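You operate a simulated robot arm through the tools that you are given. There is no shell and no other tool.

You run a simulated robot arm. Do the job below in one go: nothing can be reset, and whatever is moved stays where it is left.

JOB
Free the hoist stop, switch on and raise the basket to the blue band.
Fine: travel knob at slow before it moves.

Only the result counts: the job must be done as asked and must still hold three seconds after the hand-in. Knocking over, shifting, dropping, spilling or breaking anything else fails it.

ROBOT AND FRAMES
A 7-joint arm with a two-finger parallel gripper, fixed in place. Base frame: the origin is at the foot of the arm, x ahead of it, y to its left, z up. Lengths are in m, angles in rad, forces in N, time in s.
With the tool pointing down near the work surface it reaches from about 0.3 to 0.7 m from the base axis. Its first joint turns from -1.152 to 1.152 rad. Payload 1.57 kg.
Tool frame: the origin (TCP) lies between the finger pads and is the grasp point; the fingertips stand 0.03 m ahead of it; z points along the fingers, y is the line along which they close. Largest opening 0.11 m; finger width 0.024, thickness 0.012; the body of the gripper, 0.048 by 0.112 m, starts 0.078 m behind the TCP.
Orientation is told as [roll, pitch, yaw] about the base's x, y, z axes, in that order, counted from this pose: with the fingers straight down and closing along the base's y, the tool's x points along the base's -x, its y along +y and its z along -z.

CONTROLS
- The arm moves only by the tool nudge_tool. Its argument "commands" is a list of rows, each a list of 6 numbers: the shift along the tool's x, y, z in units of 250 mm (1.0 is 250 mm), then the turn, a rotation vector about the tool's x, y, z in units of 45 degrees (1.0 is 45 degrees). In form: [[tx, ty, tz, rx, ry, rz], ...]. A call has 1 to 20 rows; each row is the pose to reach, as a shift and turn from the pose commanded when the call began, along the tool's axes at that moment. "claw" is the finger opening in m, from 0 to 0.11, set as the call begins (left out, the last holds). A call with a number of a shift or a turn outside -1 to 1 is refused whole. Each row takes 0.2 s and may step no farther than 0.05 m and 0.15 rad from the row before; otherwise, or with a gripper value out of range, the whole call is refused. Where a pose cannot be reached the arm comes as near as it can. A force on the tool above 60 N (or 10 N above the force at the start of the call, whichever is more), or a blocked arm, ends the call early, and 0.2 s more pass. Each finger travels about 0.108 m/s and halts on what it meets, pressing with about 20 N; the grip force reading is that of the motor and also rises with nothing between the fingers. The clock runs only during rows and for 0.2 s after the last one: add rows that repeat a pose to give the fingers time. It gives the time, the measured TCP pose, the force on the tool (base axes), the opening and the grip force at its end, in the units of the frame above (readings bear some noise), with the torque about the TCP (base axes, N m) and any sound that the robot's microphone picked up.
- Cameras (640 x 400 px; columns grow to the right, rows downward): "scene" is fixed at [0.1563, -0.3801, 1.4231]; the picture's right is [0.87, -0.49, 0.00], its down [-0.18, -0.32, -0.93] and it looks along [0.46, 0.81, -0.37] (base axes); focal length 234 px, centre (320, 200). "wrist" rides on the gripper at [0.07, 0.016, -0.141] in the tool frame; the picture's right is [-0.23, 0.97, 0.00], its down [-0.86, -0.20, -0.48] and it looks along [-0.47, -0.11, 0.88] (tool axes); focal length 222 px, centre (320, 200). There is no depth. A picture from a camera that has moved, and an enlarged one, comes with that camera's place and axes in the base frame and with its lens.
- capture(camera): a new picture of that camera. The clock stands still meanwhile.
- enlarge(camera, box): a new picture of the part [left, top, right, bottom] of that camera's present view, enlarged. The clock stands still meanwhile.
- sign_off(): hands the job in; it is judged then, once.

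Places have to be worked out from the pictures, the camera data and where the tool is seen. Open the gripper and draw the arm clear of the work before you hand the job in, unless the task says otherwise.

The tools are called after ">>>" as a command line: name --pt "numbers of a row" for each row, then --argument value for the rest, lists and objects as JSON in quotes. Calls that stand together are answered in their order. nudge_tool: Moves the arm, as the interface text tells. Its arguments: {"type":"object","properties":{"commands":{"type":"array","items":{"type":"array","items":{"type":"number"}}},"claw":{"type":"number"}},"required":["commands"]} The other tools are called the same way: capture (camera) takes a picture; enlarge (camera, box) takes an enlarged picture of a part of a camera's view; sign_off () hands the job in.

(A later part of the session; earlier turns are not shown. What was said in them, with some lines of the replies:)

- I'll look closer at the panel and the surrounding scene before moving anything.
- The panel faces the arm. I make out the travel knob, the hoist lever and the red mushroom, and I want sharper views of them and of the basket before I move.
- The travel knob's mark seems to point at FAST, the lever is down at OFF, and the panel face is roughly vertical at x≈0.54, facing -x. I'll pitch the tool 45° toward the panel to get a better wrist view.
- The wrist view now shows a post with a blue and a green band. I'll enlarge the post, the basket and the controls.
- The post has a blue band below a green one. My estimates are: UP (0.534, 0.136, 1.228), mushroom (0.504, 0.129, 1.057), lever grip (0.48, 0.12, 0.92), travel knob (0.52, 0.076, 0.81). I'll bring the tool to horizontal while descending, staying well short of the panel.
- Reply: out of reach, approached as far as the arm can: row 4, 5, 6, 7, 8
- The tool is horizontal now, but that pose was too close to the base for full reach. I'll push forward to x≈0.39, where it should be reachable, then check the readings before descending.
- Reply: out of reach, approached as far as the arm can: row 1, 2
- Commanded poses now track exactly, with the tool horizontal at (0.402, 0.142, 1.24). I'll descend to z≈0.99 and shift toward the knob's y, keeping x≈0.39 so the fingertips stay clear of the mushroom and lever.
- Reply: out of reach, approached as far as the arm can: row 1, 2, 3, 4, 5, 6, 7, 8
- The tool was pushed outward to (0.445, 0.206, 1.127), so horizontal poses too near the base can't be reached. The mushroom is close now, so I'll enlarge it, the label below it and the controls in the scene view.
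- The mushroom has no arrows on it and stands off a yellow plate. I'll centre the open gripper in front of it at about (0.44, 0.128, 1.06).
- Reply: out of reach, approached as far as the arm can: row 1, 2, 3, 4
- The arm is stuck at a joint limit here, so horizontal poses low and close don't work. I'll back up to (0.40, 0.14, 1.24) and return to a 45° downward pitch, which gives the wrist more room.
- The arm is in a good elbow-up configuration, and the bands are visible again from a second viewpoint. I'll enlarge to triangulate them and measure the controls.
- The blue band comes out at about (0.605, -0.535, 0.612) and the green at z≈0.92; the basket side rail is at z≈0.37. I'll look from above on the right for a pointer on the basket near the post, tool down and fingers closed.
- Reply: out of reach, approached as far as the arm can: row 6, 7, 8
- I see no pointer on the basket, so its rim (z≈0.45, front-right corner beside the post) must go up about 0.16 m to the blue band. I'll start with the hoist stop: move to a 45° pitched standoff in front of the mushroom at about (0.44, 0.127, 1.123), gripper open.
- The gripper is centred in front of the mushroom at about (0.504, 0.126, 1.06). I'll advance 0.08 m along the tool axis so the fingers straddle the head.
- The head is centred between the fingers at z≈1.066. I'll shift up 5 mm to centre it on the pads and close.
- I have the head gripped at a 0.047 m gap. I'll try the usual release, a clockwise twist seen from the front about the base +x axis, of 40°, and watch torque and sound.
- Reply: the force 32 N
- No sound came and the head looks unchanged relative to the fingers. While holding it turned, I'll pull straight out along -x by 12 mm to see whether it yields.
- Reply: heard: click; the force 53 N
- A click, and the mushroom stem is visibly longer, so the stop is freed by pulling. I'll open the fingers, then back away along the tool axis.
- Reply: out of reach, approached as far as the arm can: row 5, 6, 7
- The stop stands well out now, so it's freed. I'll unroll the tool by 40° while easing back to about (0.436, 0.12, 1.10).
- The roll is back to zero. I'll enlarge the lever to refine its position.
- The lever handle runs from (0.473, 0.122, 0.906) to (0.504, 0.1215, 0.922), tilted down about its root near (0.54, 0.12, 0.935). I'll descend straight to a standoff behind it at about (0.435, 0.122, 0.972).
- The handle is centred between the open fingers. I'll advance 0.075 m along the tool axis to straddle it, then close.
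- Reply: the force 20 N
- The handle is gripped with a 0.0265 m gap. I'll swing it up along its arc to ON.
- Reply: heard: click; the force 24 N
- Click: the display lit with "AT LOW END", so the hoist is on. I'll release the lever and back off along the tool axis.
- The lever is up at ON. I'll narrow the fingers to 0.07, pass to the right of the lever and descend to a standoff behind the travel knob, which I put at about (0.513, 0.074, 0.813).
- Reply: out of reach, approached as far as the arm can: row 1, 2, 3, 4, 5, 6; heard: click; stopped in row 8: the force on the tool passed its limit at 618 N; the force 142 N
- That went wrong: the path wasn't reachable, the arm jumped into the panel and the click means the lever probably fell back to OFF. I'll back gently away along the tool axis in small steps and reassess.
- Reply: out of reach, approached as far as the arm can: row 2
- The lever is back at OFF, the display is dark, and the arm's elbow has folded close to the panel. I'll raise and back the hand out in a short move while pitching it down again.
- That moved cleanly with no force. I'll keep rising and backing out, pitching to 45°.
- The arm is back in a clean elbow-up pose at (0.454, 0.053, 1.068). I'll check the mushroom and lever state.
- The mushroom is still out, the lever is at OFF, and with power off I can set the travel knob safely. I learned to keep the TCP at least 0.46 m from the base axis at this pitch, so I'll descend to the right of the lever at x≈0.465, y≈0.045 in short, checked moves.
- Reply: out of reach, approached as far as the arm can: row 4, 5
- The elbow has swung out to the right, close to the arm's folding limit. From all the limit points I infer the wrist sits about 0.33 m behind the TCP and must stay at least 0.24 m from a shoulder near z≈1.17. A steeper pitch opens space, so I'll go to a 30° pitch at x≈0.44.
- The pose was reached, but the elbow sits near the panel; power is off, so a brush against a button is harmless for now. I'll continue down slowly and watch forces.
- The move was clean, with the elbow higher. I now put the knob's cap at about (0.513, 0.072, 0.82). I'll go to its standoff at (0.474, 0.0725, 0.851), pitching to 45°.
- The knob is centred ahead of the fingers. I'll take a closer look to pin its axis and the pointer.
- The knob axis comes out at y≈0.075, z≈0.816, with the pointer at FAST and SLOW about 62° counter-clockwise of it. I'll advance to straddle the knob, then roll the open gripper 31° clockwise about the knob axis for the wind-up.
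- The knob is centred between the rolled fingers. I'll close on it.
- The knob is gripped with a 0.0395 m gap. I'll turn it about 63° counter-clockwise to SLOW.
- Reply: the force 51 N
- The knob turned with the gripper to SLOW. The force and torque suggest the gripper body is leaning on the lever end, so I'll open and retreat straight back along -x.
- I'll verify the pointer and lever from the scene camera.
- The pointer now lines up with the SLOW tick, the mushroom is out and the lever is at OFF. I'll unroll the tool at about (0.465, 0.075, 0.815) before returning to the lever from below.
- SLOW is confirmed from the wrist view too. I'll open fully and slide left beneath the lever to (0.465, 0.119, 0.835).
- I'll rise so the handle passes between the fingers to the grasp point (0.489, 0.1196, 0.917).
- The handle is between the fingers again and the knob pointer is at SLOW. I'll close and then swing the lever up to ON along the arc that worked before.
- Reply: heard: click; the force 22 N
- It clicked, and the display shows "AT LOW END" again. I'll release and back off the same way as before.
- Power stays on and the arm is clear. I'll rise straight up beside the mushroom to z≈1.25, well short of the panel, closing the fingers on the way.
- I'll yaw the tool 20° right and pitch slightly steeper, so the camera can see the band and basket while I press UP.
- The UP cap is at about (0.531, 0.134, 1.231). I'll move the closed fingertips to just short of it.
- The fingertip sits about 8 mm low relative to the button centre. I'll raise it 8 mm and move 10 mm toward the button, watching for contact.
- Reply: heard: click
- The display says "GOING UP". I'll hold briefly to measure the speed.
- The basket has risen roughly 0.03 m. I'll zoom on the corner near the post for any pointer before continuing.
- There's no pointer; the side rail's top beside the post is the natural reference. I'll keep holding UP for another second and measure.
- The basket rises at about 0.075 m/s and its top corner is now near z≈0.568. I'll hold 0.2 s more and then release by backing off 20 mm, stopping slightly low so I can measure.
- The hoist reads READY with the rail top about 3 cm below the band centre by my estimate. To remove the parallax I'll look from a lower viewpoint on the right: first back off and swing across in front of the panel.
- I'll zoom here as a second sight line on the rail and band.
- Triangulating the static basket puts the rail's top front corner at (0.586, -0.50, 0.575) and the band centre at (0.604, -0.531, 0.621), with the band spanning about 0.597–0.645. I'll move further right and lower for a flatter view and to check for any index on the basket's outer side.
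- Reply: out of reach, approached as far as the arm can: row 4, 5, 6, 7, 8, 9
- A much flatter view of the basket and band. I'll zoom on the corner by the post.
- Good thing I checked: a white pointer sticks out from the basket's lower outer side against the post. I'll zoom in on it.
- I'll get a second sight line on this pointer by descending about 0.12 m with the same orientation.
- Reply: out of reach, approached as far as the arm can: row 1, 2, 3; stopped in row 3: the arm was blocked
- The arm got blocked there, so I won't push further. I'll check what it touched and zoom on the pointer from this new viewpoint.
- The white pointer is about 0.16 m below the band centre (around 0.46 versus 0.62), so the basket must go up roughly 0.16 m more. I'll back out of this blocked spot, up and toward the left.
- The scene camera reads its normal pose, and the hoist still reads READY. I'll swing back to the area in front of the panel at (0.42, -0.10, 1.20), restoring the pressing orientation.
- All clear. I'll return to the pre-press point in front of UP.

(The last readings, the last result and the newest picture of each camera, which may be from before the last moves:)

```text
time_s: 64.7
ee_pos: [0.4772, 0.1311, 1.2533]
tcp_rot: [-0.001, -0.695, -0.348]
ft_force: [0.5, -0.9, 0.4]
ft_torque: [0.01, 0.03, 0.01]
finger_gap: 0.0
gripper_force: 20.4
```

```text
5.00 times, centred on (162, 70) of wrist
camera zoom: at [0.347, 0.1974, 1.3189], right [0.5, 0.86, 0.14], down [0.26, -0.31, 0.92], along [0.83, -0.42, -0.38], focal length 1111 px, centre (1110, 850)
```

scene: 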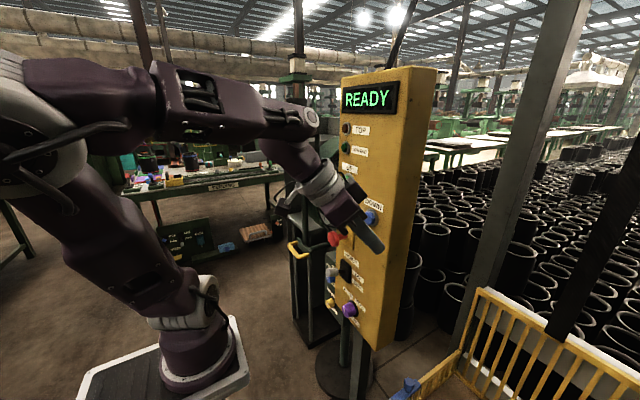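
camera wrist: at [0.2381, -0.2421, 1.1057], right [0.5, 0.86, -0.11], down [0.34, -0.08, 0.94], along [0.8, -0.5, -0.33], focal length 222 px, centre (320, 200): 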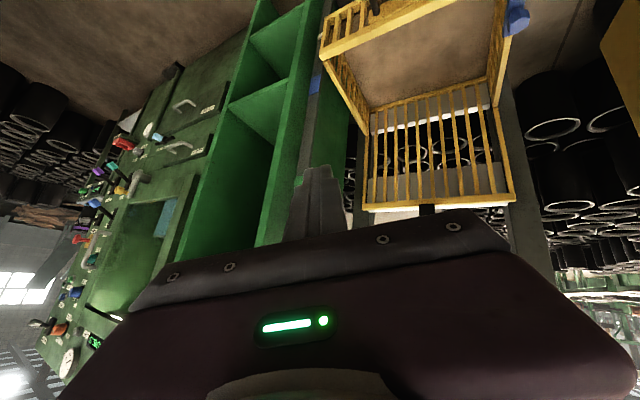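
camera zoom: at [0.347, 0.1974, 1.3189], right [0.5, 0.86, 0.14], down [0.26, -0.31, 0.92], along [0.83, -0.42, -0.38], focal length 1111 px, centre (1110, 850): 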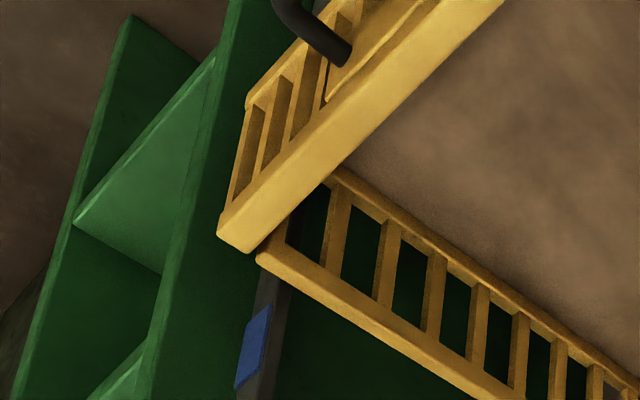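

Positioned. I'll press UP and hold for about 1.8 s, aiming for roughly 0.13–0.14 m, then release.

>>> nudge_tool --pt "-0.0576 0.0274 0.0484 0 0 0" --pt "-0.0576 0.0274 0.0484 0 0 0" --pt "-0.0576 0.0274 0.0484 0 0 0" --pt "-0.0576 0.0274 0.0484 0 0 0" --pt "-0.0576 0.0274 0.0484 0 0 0" --pt "-0.0576 0.0274 0.0484 0 0 0" --pt "-0.0576 0.0274 0.0484 0 0 0" --pt "-0.0576 0.0274 0.0484 0 0 0" --pt "-0.0576 0.0274 0.0484 0 0 0" --pt "0 0 0 0 0 0" --pt "0 0 0 0 0 0"

>>> enlarge --camera "wrist" --box '[130, 30, 194, 110]'

>>> capture --camera "scene"

```text
time_s: 67.0
ee_pos: [0.4757, 0.1309, 1.2533]
tcp_rot: [-0.002, -0.697, -0.346]
ft_force: [-0.9, 0.1, 0.0]
ft_torque: [0.01, -0.04, 0.02]
finger_gap: 0.0
gripper_force: 19.8
heard: click
```

```text
5.00 times, centred on (162, 70) of wrist
camera zoom: at [0.3465, 0.1971, 1.3191], right [0.5, 0.86, 0.14], down [0.26, -0.31, 0.92], along [0.83, -0.42, -0.38], focal length 1111 px, centre (1110, 850)
```

zoom: 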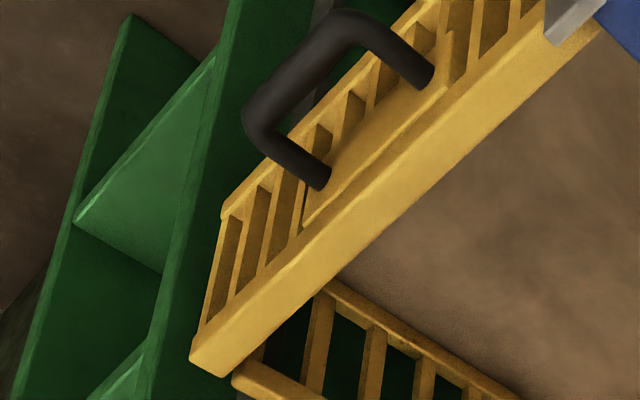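

```text
taken
```

scene: 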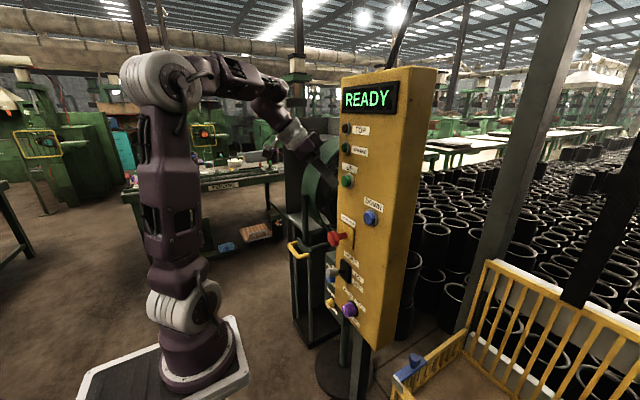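

The basket went up about 0.114 m, leaving roughly 0.045 m. I'll do a short press for about 0.023 m more, then verify against the pointer.

>>> nudge_tool --pt "-0.0576 0.0274 0.0484 0 0 0" --pt "-0.0576 0.0274 0.0484 0 0 0" --pt "-0.0576 0.0274 0.0484 0 0 0" --pt "0 0 0 0 0 0" --pt "0 0 0 0 0 0"

>>> enlarge --camera "wrist" --box '[130, 50, 194, 130]'

```text
time_s: 68.2
ee_pos: [0.4753, 0.1309, 1.2545]
tcp_rot: [0.001, -0.697, -0.35]
ft_force: [-0.9, 0.1, -0.6]
ft_torque: [-0.05, 0.02, 0.0]
finger_gap: 0.0001
gripper_force: 19.7
heard: click
```

```text
5.00 times, centred on (162, 90) of wrist
camera zoom: at [0.3461, 0.1962, 1.3184], right [0.5, 0.86, 0.15], down [0.26, -0.31, 0.92], along [0.83, -0.42, -0.38], focal length 1111 px, centre (1110, 750)
```

zoom: 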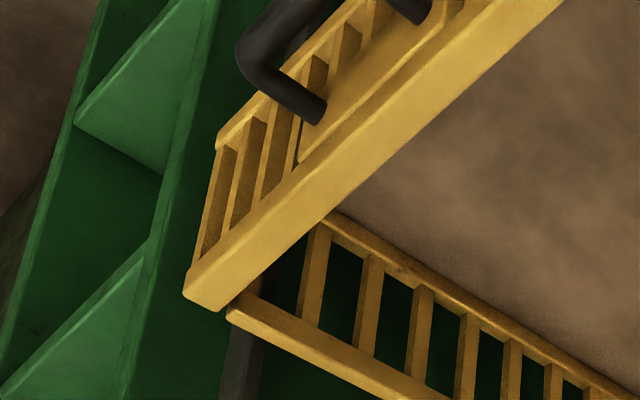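

The rail rose about 0.028 m more, so roughly 0.017 m remains by this measure. I'll go back to the right-hand viewpoint to read the pointer directly.

>>> nudge_tool --pt "0.067 -0.032 -0.056 0 0 0" --pt "0.134 -0.063 -0.113 0 0 0" --pt "0.12 -0.212 -0.055 0 0 0" --pt "0.106 -0.361 0.003 0 0 0" --pt "0.092 -0.51 0.061 0 0 0" --pt "0.079 -0.66 0.119 0 0 0" --pt "0.065 -0.809 0.177 0 0 0" --pt "0.051 -0.958 0.235 0 0 0" --pt "0.051 -0.958 0.235 0 0 0"

>>> nudge_tool --pt "0.02 -0.13 0.11 0 0 0" --pt "0.05 -0.26 0.22 0 0 0" --pt "0.08 -0.39 0.33 0 0 0" --pt "0.11 -0.52 0.42 0 0 0" --pt "0.14 -0.65 0.5 0 0 0" --pt "0.16 -0.75 0.55 0 0 0" --pt "0.16 -0.75 0.55 0 0 0"

>>> capture --camera "wrist"

```text
time_s: 70.2
ee_pos: [0.42, -0.1044, 1.1991]
tcp_rot: [-0.001, -0.695, -0.344]
ft_force: [-0.3, 0.4, 0.2]
ft_torque: [0.03, 0.02, 0.04]
finger_gap: 0.0
gripper_force: 20.2
```

```text
time_s: 71.8
ee_pos: [0.3973, -0.3035, 1.0852]
tcp_rot: [-0.001, -0.695, -0.346]
ft_force: [-0.8, -0.1, -0.4]
ft_torque: [-0.02, 0.04, -0.01]
finger_gap: 0.0001
gripper_force: 20.2
out of reach, approached as far as the arm can: row 4, 5, 6, 7
```

```text
taken
camera wrist: at [0.2677, -0.2373, 1.1514], right [0.5, 0.86, 0.14], down [0.26, -0.31, 0.92], along [0.83, -0.42, -0.38], focal length 222 px, centre (320, 200)
```

wrist: 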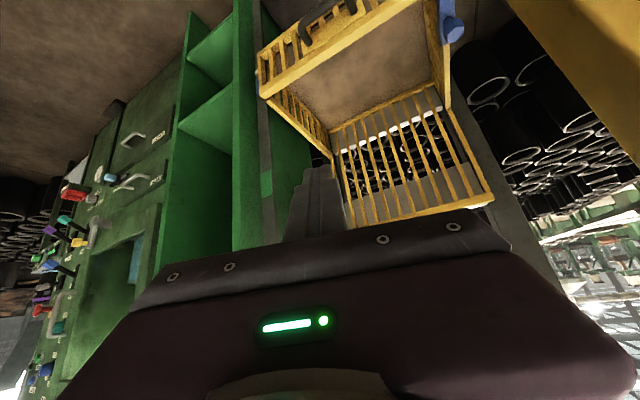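

>>> enlarge --camera "wrist" --box '[240, 40, 336, 100]'

>>> enlarge --camera "wrist" --box '[248, 60, 280, 80]'

```text
6.67 times, centred on (288, 70) of wrist
camera zoom: at [0.2677, -0.2373, 1.1514], right [0.5, 0.86, 0.14], down [0.26, -0.31, 0.92], along [0.83, -0.42, -0.38], focal length 1481 px, centre (533, 1067)
```

zoom: 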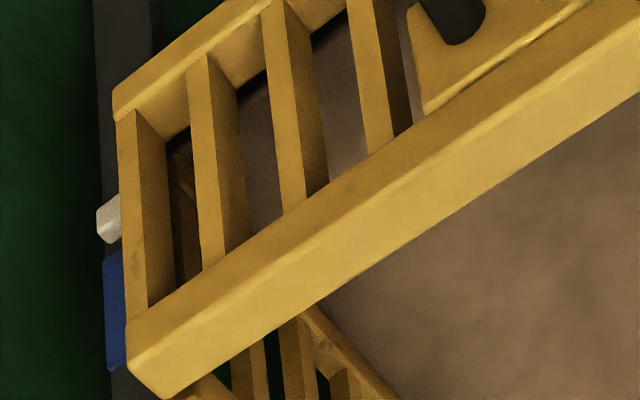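

```text
16.00 times, centred on (264, 70) of wrist
camera zoom: at [0.2677, -0.2373, 1.1514], right [0.5, 0.86, 0.14], down [0.26, -0.31, 0.92], along [0.83, -0.42, -0.38], focal length 3554 px, centre (1216, 2280)
```

zoom: 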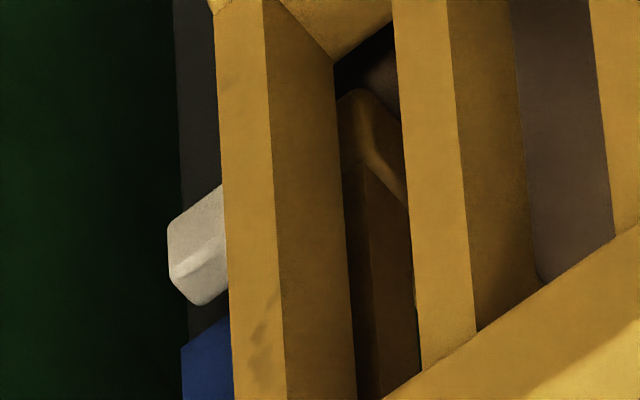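

From this view the pointer tip is at about z≈0.60, just under the band (centre about 0.617), though its depth leaves about ±1 cm of doubt. I'll turn the tool in line with the arm's direction and go lower for a flatter look.

>>> nudge_tool --pt "0.02 -0.02 0.02 0.12 0 0.142" --pt "0.06 -0.06 0.05 0.24 0 0.284" --pt "0.14 -0.12 0.12 0.357 0 0.426" --pt "0.26 -0.2 0.21 0.357 0 0.426" --pt "0.381 -0.268 0.307 0.357 0 0.426" --pt "0.381 -0.268 0.307 0.357 0 0.426"

>>> capture --camera "wrist"

>>> capture --camera "scene"

```text
time_s: 73.2
ee_pos: [0.3319, -0.3569, 0.9901]
tcp_rot: [-0.022, -0.71, -0.763]
ft_force: [0.3, 1.1, -0.2]
ft_torque: [-0.01, -0.01, 0.04]
finger_gap: 0.0
gripper_force: 20.1
out of reach, approached as far as the arm can: row 1, 2, 3, 4, 5, 6
```

```text
taken
camera wrist: at [0.2426, -0.2421, 1.0525], right [0.81, 0.57, 0.13], down [0.11, -0.37, 0.92], along [0.58, -0.73, -0.36], focal length 222 px, centre (320, 200)
```

wrist: 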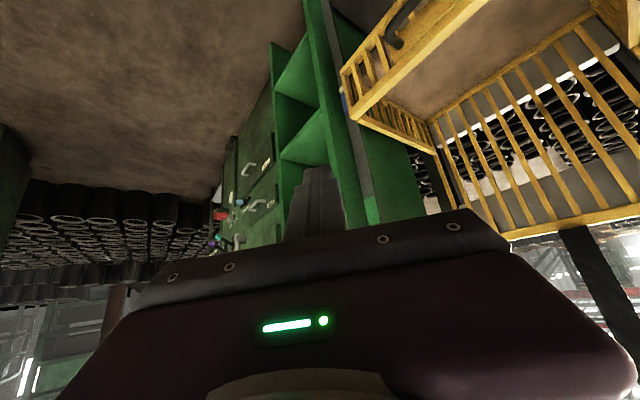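

```text
taken
```

scene: 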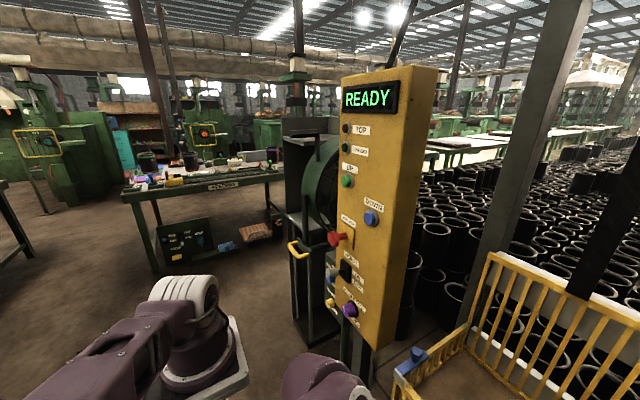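

I'll zoom on the pointer and band from here and check the scene camera's pose.

>>> enlarge --camera "wrist" --box '[320, 50, 416, 110]'

>>> enlarge --camera "wrist" --box '[324, 70, 372, 100]'

>>> enlarge --camera "scene" --box '[320, 60, 448, 140]'

```text
6.67 times, centred on (368, 80) of wrist
camera zoom: at [0.2426, -0.2421, 1.0525], right [0.81, 0.57, 0.13], down [0.11, -0.37, 0.92], along [0.58, -0.73, -0.36], focal length 1481 px, centre (0, 1000)
```

zoom: 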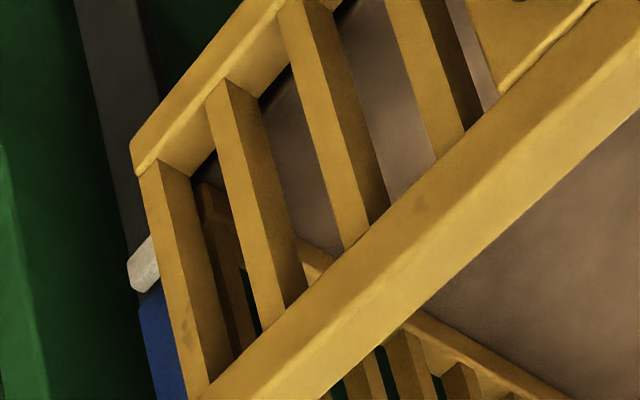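

```text
13.33 times, centred on (348, 85) of wrist
camera zoom: at [0.2426, -0.2421, 1.0525], right [0.81, 0.57, 0.13], down [0.11, -0.37, 0.92], along [0.58, -0.73, -0.36], focal length 2962 px, centre (-53, 1733)
```

zoom: 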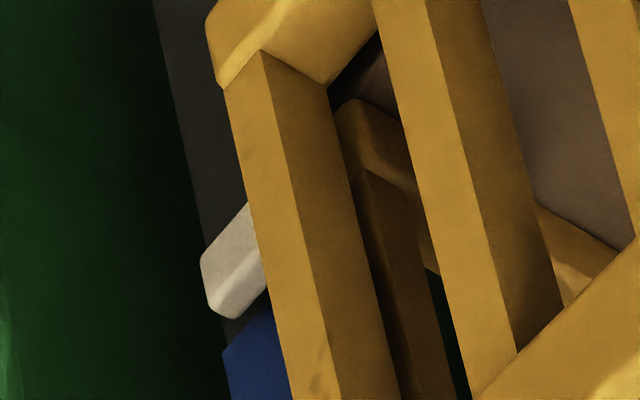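

```text
5.00 times, centred on (384, 100) of scene
camera zoom: at [0.1578, -0.3771, 1.4238], right [0.87, -0.49, 0.0], down [-0.18, -0.32, -0.93], along [0.46, 0.81, -0.37], focal length 1168 px, centre (0, 700)
```

zoom: 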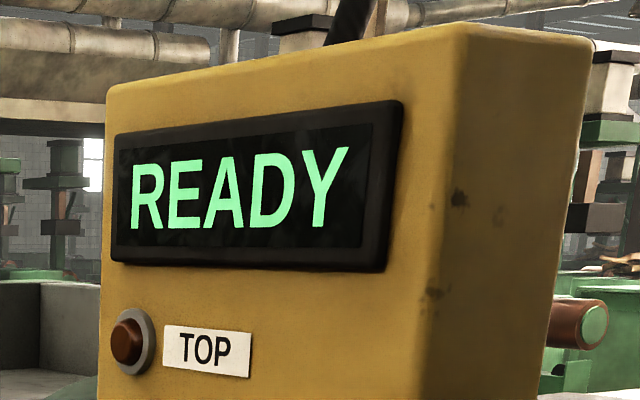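

Two sight lines put the pointer at z≈0.60 and the band centre at z≈0.615, so about 14 mm more is needed. From the earlier presses (9 rows → 0.114 m, 3 rows → 0.028 m), two press rows should give about 0.014 m. I'll head back to the panel.

>>> nudge_tool --pt "-0.025 0.123 -0.117 -0.043 0 -0.051" --pt "-0.05 0.246 -0.234 -0.085 0 -0.103" --pt "-0.076 0.37 -0.35 -0.128 0 -0.154" --pt "-0.101 0.493 -0.467 -0.17 0 -0.205" --pt "-0.126 0.616 -0.584 -0.213 0 -0.256" --pt "-0.152 0.74 -0.7 -0.256 0 -0.308" --pt "-0.177 0.863 -0.817 -0.298 0 -0.359" --pt "-0.202 0.986 -0.934 -0.341 0 -0.41" --pt "-0.202 0.986 -0.934 -0.341 0 -0.41"

>>> enlarge --camera "scene" --box '[160, 100, 480, 300]'

```text
time_s: 75.2
ee_pos: [0.429, -0.1026, 1.1958]
tcp_rot: [-0.004, -0.694, -0.362]
ft_force: [-0.1, -0.4, -0.2]
ft_torque: [0.01, -0.04, 0.03]
finger_gap: 0.0
gripper_force: 19.9
out of reach, approached as far as the arm can: row 1, 2
```

```text
2.00 times, centred on (320, 200) of scene
camera zoom: at [0.1563, -0.3801, 1.4231], right [0.87, -0.49, 0.0], down [-0.18, -0.32, -0.93], along [0.46, 0.81, -0.37], focal length 467 px, centre (320, 200)
```

zoom: 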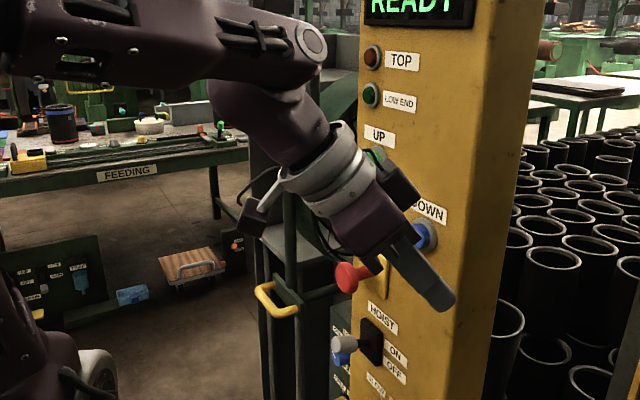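

Back in front of the panel. I'll return to the pre-press point at UP.

>>> nudge_tool --pt "0.015 0.147 -0.063 0 0 0" --pt "0.031 0.293 -0.127 0 0 0" --pt "0.046 0.44 -0.19 0 0 0" --pt "0.062 0.587 -0.253 0 0 0" --pt "0.078 0.733 -0.317 0 0 0" --pt "0.093 0.88 -0.38 0 0 0" --pt "0.026 0.911 -0.325 0 0 0" --pt "-0.04 0.943 -0.269 0 0 0" --pt "-0.04 0.943 -0.269 0 0 0"

>>> enlarge --camera "scene" --box '[320, 155, 384, 195]'

>>> enlarge --camera "wrist" --box '[130, 50, 194, 130]'

```text
time_s: 77.2
ee_pos: [0.4779, 0.1283, 1.2528]
tcp_rot: [-0.003, -0.695, -0.363]
ft_force: [-0.1, -0.1, 0.1]
ft_torque: [-0.01, -0.02, 0.04]
finger_gap: 0.0001
gripper_force: 19.9
```

```text
10.00 times, centred on (352, 175) of scene
camera zoom: at [0.1563, -0.3801, 1.4231], right [0.87, -0.49, 0.0], down [-0.18, -0.32, -0.93], along [0.46, 0.81, -0.37], focal length 2337 px, centre (0, 450)
```

zoom: 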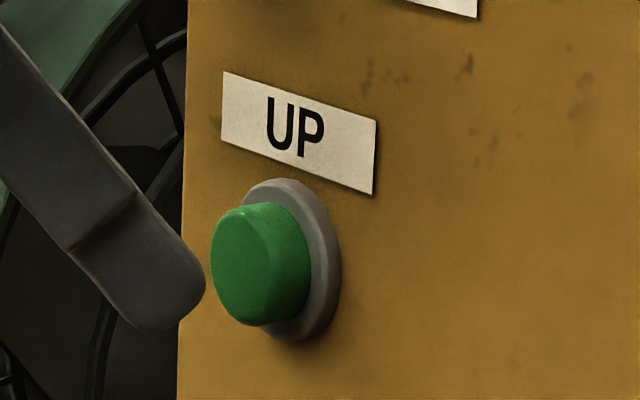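

```text
5.00 times, centred on (162, 90) of wrist
camera zoom: at [0.3498, 0.1962, 1.319], right [0.51, 0.85, 0.14], down [0.26, -0.31, 0.92], along [0.82, -0.43, -0.38], focal length 1111 px, centre (1110, 750)
```

zoom: 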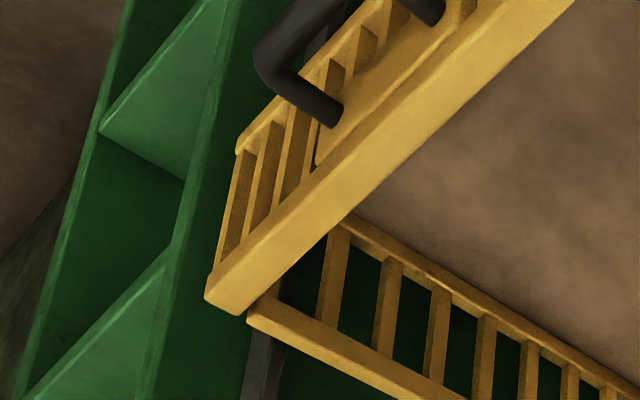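

Ready at UP. I'll make a short two-row press for about 14 mm.

>>> nudge_tool --pt "-0.052 0.025 0.0436 0 0 0" --pt "-0.052 0.025 0.0436 0 0 0" --pt "0 0 0 0 0 0" --pt "0 0 0 0 0 0"

>>> enlarge --camera "wrist" --box '[130, 50, 194, 130]'

>>> capture --camera "scene"

```text
time_s: 78.2
ee_pos: [0.4781, 0.1293, 1.2526]
tcp_rot: [-0.002, -0.695, -0.363]
ft_force: [0.0, -0.3, 1.3]
ft_torque: [-0.04, 0.0, 0.0]
finger_gap: 0.0003
gripper_force: 19.6
heard: click
```

```text
5.00 times, centred on (162, 90) of wrist
camera zoom: at [0.3499, 0.1977, 1.3194], right [0.51, 0.85, 0.14], down [0.26, -0.31, 0.92], along [0.82, -0.43, -0.38], focal length 1111 px, centre (1110, 750)
```

zoom: 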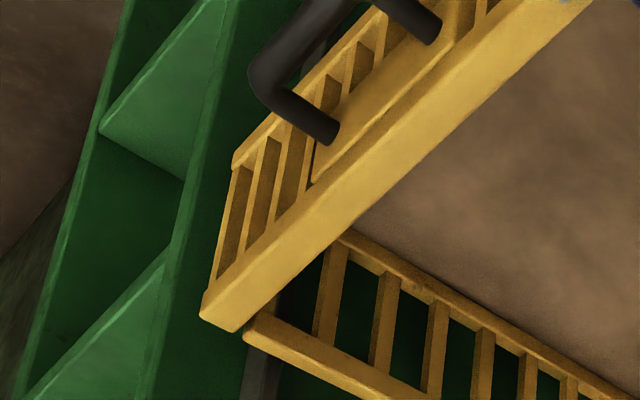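

```text
taken
```

scene: 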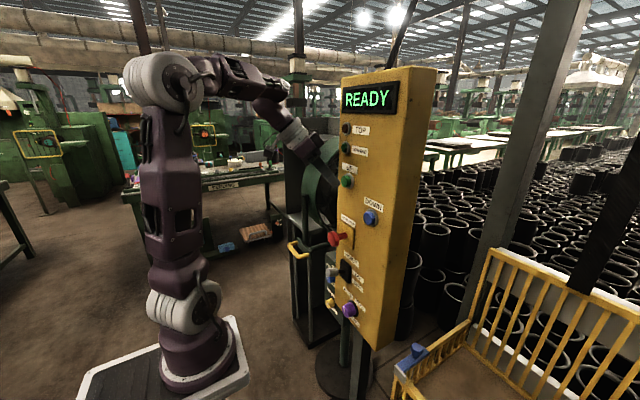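

The rail corner rose about 16 mm, which puts the pointer at z≈0.618 against a band centre of about 0.615. I'll back away and check once more from the right-hand viewpoint.

>>> nudge_tool --pt "0.066 -0.032 -0.055 0 0 0" --pt "0.133 -0.063 -0.111 0 0 0" --pt "0.118 -0.21 -0.048 0 0 0" --pt "0.102 -0.357 0.015 0 0 0" --pt "0.087 -0.503 0.078 0 0 0" --pt "0.071 -0.65 0.142 0 0 0" --pt "0.055 -0.797 0.205 0 0 0" --pt "0.04 -0.943 0.269 0 0 0" --pt "0.04 -0.943 0.269 0 0 0"

>>> nudge_tool --pt "0.02 -0.13 0.11 0 0 0" --pt "0.05 -0.26 0.22 0 0 0" --pt "0.08 -0.39 0.33 0 0 0" --pt "0.1 -0.5 0.41 0 0 0" --pt "0.12 -0.62 0.44 0 0 0" --pt "0.13 -0.7 0.46 0 0 0" --pt "0.13 -0.7 0.46 0 0 0"

>>> enlarge --camera "wrist" --box '[230, 40, 326, 120]'

>>> capture --camera "wrist"

>>> enlarge --camera "scene" --box '[160, 100, 480, 300]'

```text
time_s: 80.2
ee_pos: [0.4273, -0.1022, 1.1964]
tcp_rot: [-0.003, -0.697, -0.364]
ft_force: [-0.2, 0.4, 0.3]
ft_torque: [0.0, 0.0, -0.03]
finger_gap: 0.0
gripper_force: 19.9
```

```text
time_s: 81.8
ee_pos: [0.4039, -0.2822, 1.0985]
tcp_rot: [-0.004, -0.694, -0.363]
ft_force: [-0.2, 0.3, 0.4]
ft_torque: [-0.03, -0.03, 0.0]
finger_gap: 0.0002
gripper_force: 20.5
out of reach, approached as far as the arm can: row 4, 5, 6, 7
```

```text
5.00 times, centred on (278, 80) of wrist
camera zoom: at [0.2754, -0.2139, 1.1642], right [0.51, 0.85, 0.14], down [0.26, -0.31, 0.92], along [0.82, -0.43, -0.38], focal length 1111 px, centre (530, 800)
```

zoom: 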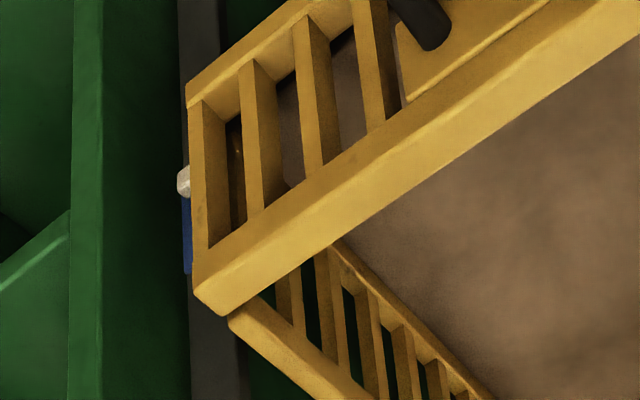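

```text
taken
camera wrist: at [0.2754, -0.2139, 1.1642], right [0.51, 0.85, 0.14], down [0.26, -0.31, 0.92], along [0.82, -0.43, -0.38], focal length 222 px, centre (320, 200)
```

wrist: 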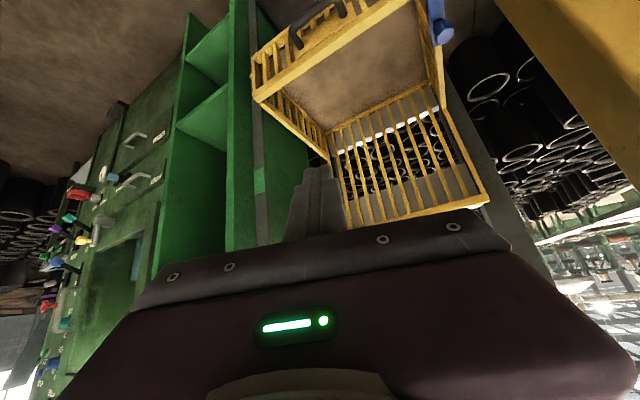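

```text
2.00 times, centred on (320, 200) of scene
camera zoom: at [0.1563, -0.3801, 1.4231], right [0.87, -0.49, 0.0], down [-0.18, -0.32, -0.93], along [0.46, 0.81, -0.37], focal length 467 px, centre (320, 200)
```

zoom: 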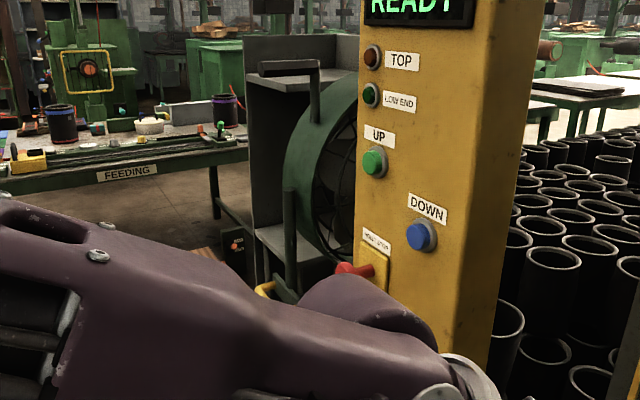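

The pointer now overlaps the band; across all the views its offset from the band centre averages within about ±1 cm, inside the band's ±2.4 cm. I'll open the gripper and draw the arm back up and clear of the panel and basket.

>>> nudge_tool --pt "-0.043 0.096 -0.113 0 0 0" --pt "-0.086 0.193 -0.225 0 0 0" --pt "-0.13 0.289 -0.338 0 0 0" --pt "-0.173 0.386 -0.451 0 0 0" --pt "-0.216 0.482 -0.564 0 0 0" --pt "-0.26 0.579 -0.676 0 0 0" --pt "-0.302 0.675 -0.789 0 0 0" --pt "-0.302 0.675 -0.789 0 0 0" --claw 0.11

>>> capture --camera "scene"

>>> capture --camera "wrist"

```text
time_s: 83.7
ee_pos: [0.3976, -0.1, 1.2957]
tcp_rot: [-0.005, -0.696, -0.365]
ft_force: [-0.3, 0.2, -0.1]
ft_torque: [0.01, 0.0, 0.0]
finger_gap: 0.1101
gripper_force: 0.0
```

```text
taken
```

scene: 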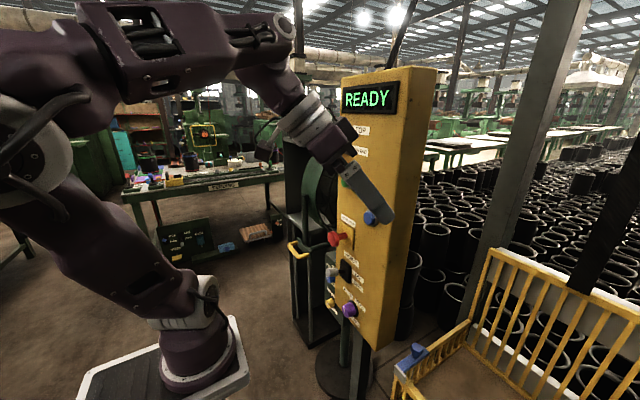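

```text
taken
camera wrist: at [0.2705, -0.0325, 1.3621], right [0.51, 0.85, 0.14], down [0.26, -0.31, 0.92], along [0.82, -0.43, -0.38], focal length 222 px, centre (320, 200)
```

wrist: 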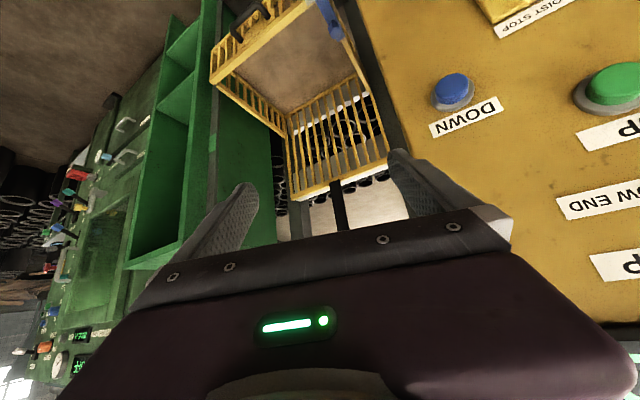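

The gripper is open and clear. I'll retreat a bit further from the panel and do a last check on the controls.

>>> nudge_tool --pt "0.06 -0.02 -0.12 0 0 0" --pt "0.1 -0.04 -0.24 0 0 0" --pt "0.12 -0.06 -0.34 0 0 0" --pt "0.12 -0.06 -0.34 0 0 0"

>>> enlarge --camera "scene" --box '[310, 220, 406, 320]'

>>> capture --camera "scene"

```text
time_s: 84.7
ee_pos: [0.3194, -0.0893, 1.3446]
tcp_rot: [-0.003, -0.694, -0.363]
ft_force: [-0.2, 0.4, 0.5]
ft_torque: [-0.01, -0.01, -0.03]
finger_gap: 0.1102
gripper_force: 0.1
```

```text
4.00 times, centred on (358, 270) of scene
camera zoom: at [0.1563, -0.3801, 1.4231], right [0.87, -0.49, 0.0], down [-0.18, -0.32, -0.93], along [0.46, 0.81, -0.37], focal length 935 px, centre (168, -80)
```

zoom: 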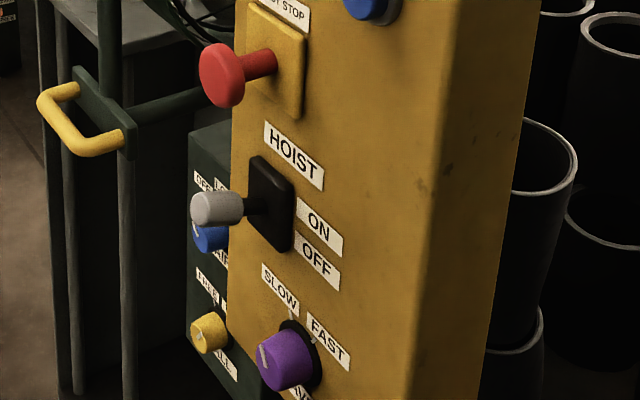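

```text
taken
```

scene: 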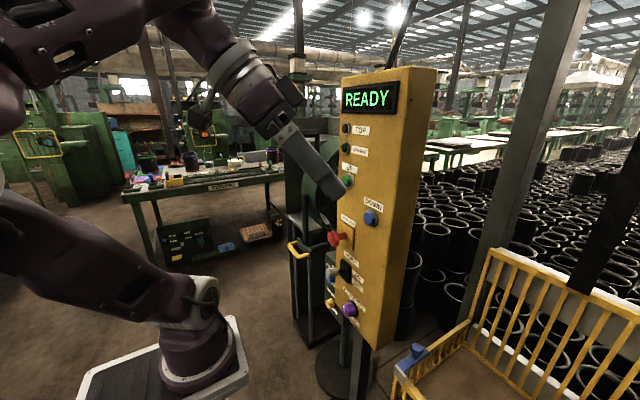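

The stop is out, the lever is at ON and the travel knob is at SLOW. The display reads READY with the basket still at the blue band, and the arm is clear with the gripper open, so I'm handing in.

>>> sign_off

```text
The job is handed in.
```

The job is handed in: the hoist stop is freed, the hoist is on, and the basket is raised to the blue band. The travel knob was at SLOW before the basket first moved.

- **Position:** the white pointer on the basket's side lines up with the blue band. My sight lines put it within about 1 cm of the band's centre, and the band extends about 2.4 cm either side. I could not get a level view to confirm it more tightly.
- **Collision:** while approaching the travel knob, the arm jumped into the front of the control panel. The force peaked at 618 N, and the lever was knocked back to OFF. I set the knob to SLOW and then switched the lever back to ON. I saw no damage or shift of the panel afterwards, but I can't rule it out.
- **Other contact:** twice, on the right near the basket, the arm seemed to press on something I couldn't see. The scene camera looked slightly tilted both times, and once it read about 3 mm off. It was back at its normal position each time the arm moved away.

At hand-in the display read READY, the lever was at ON and the stop was out. The gripper was open and clear of the work.
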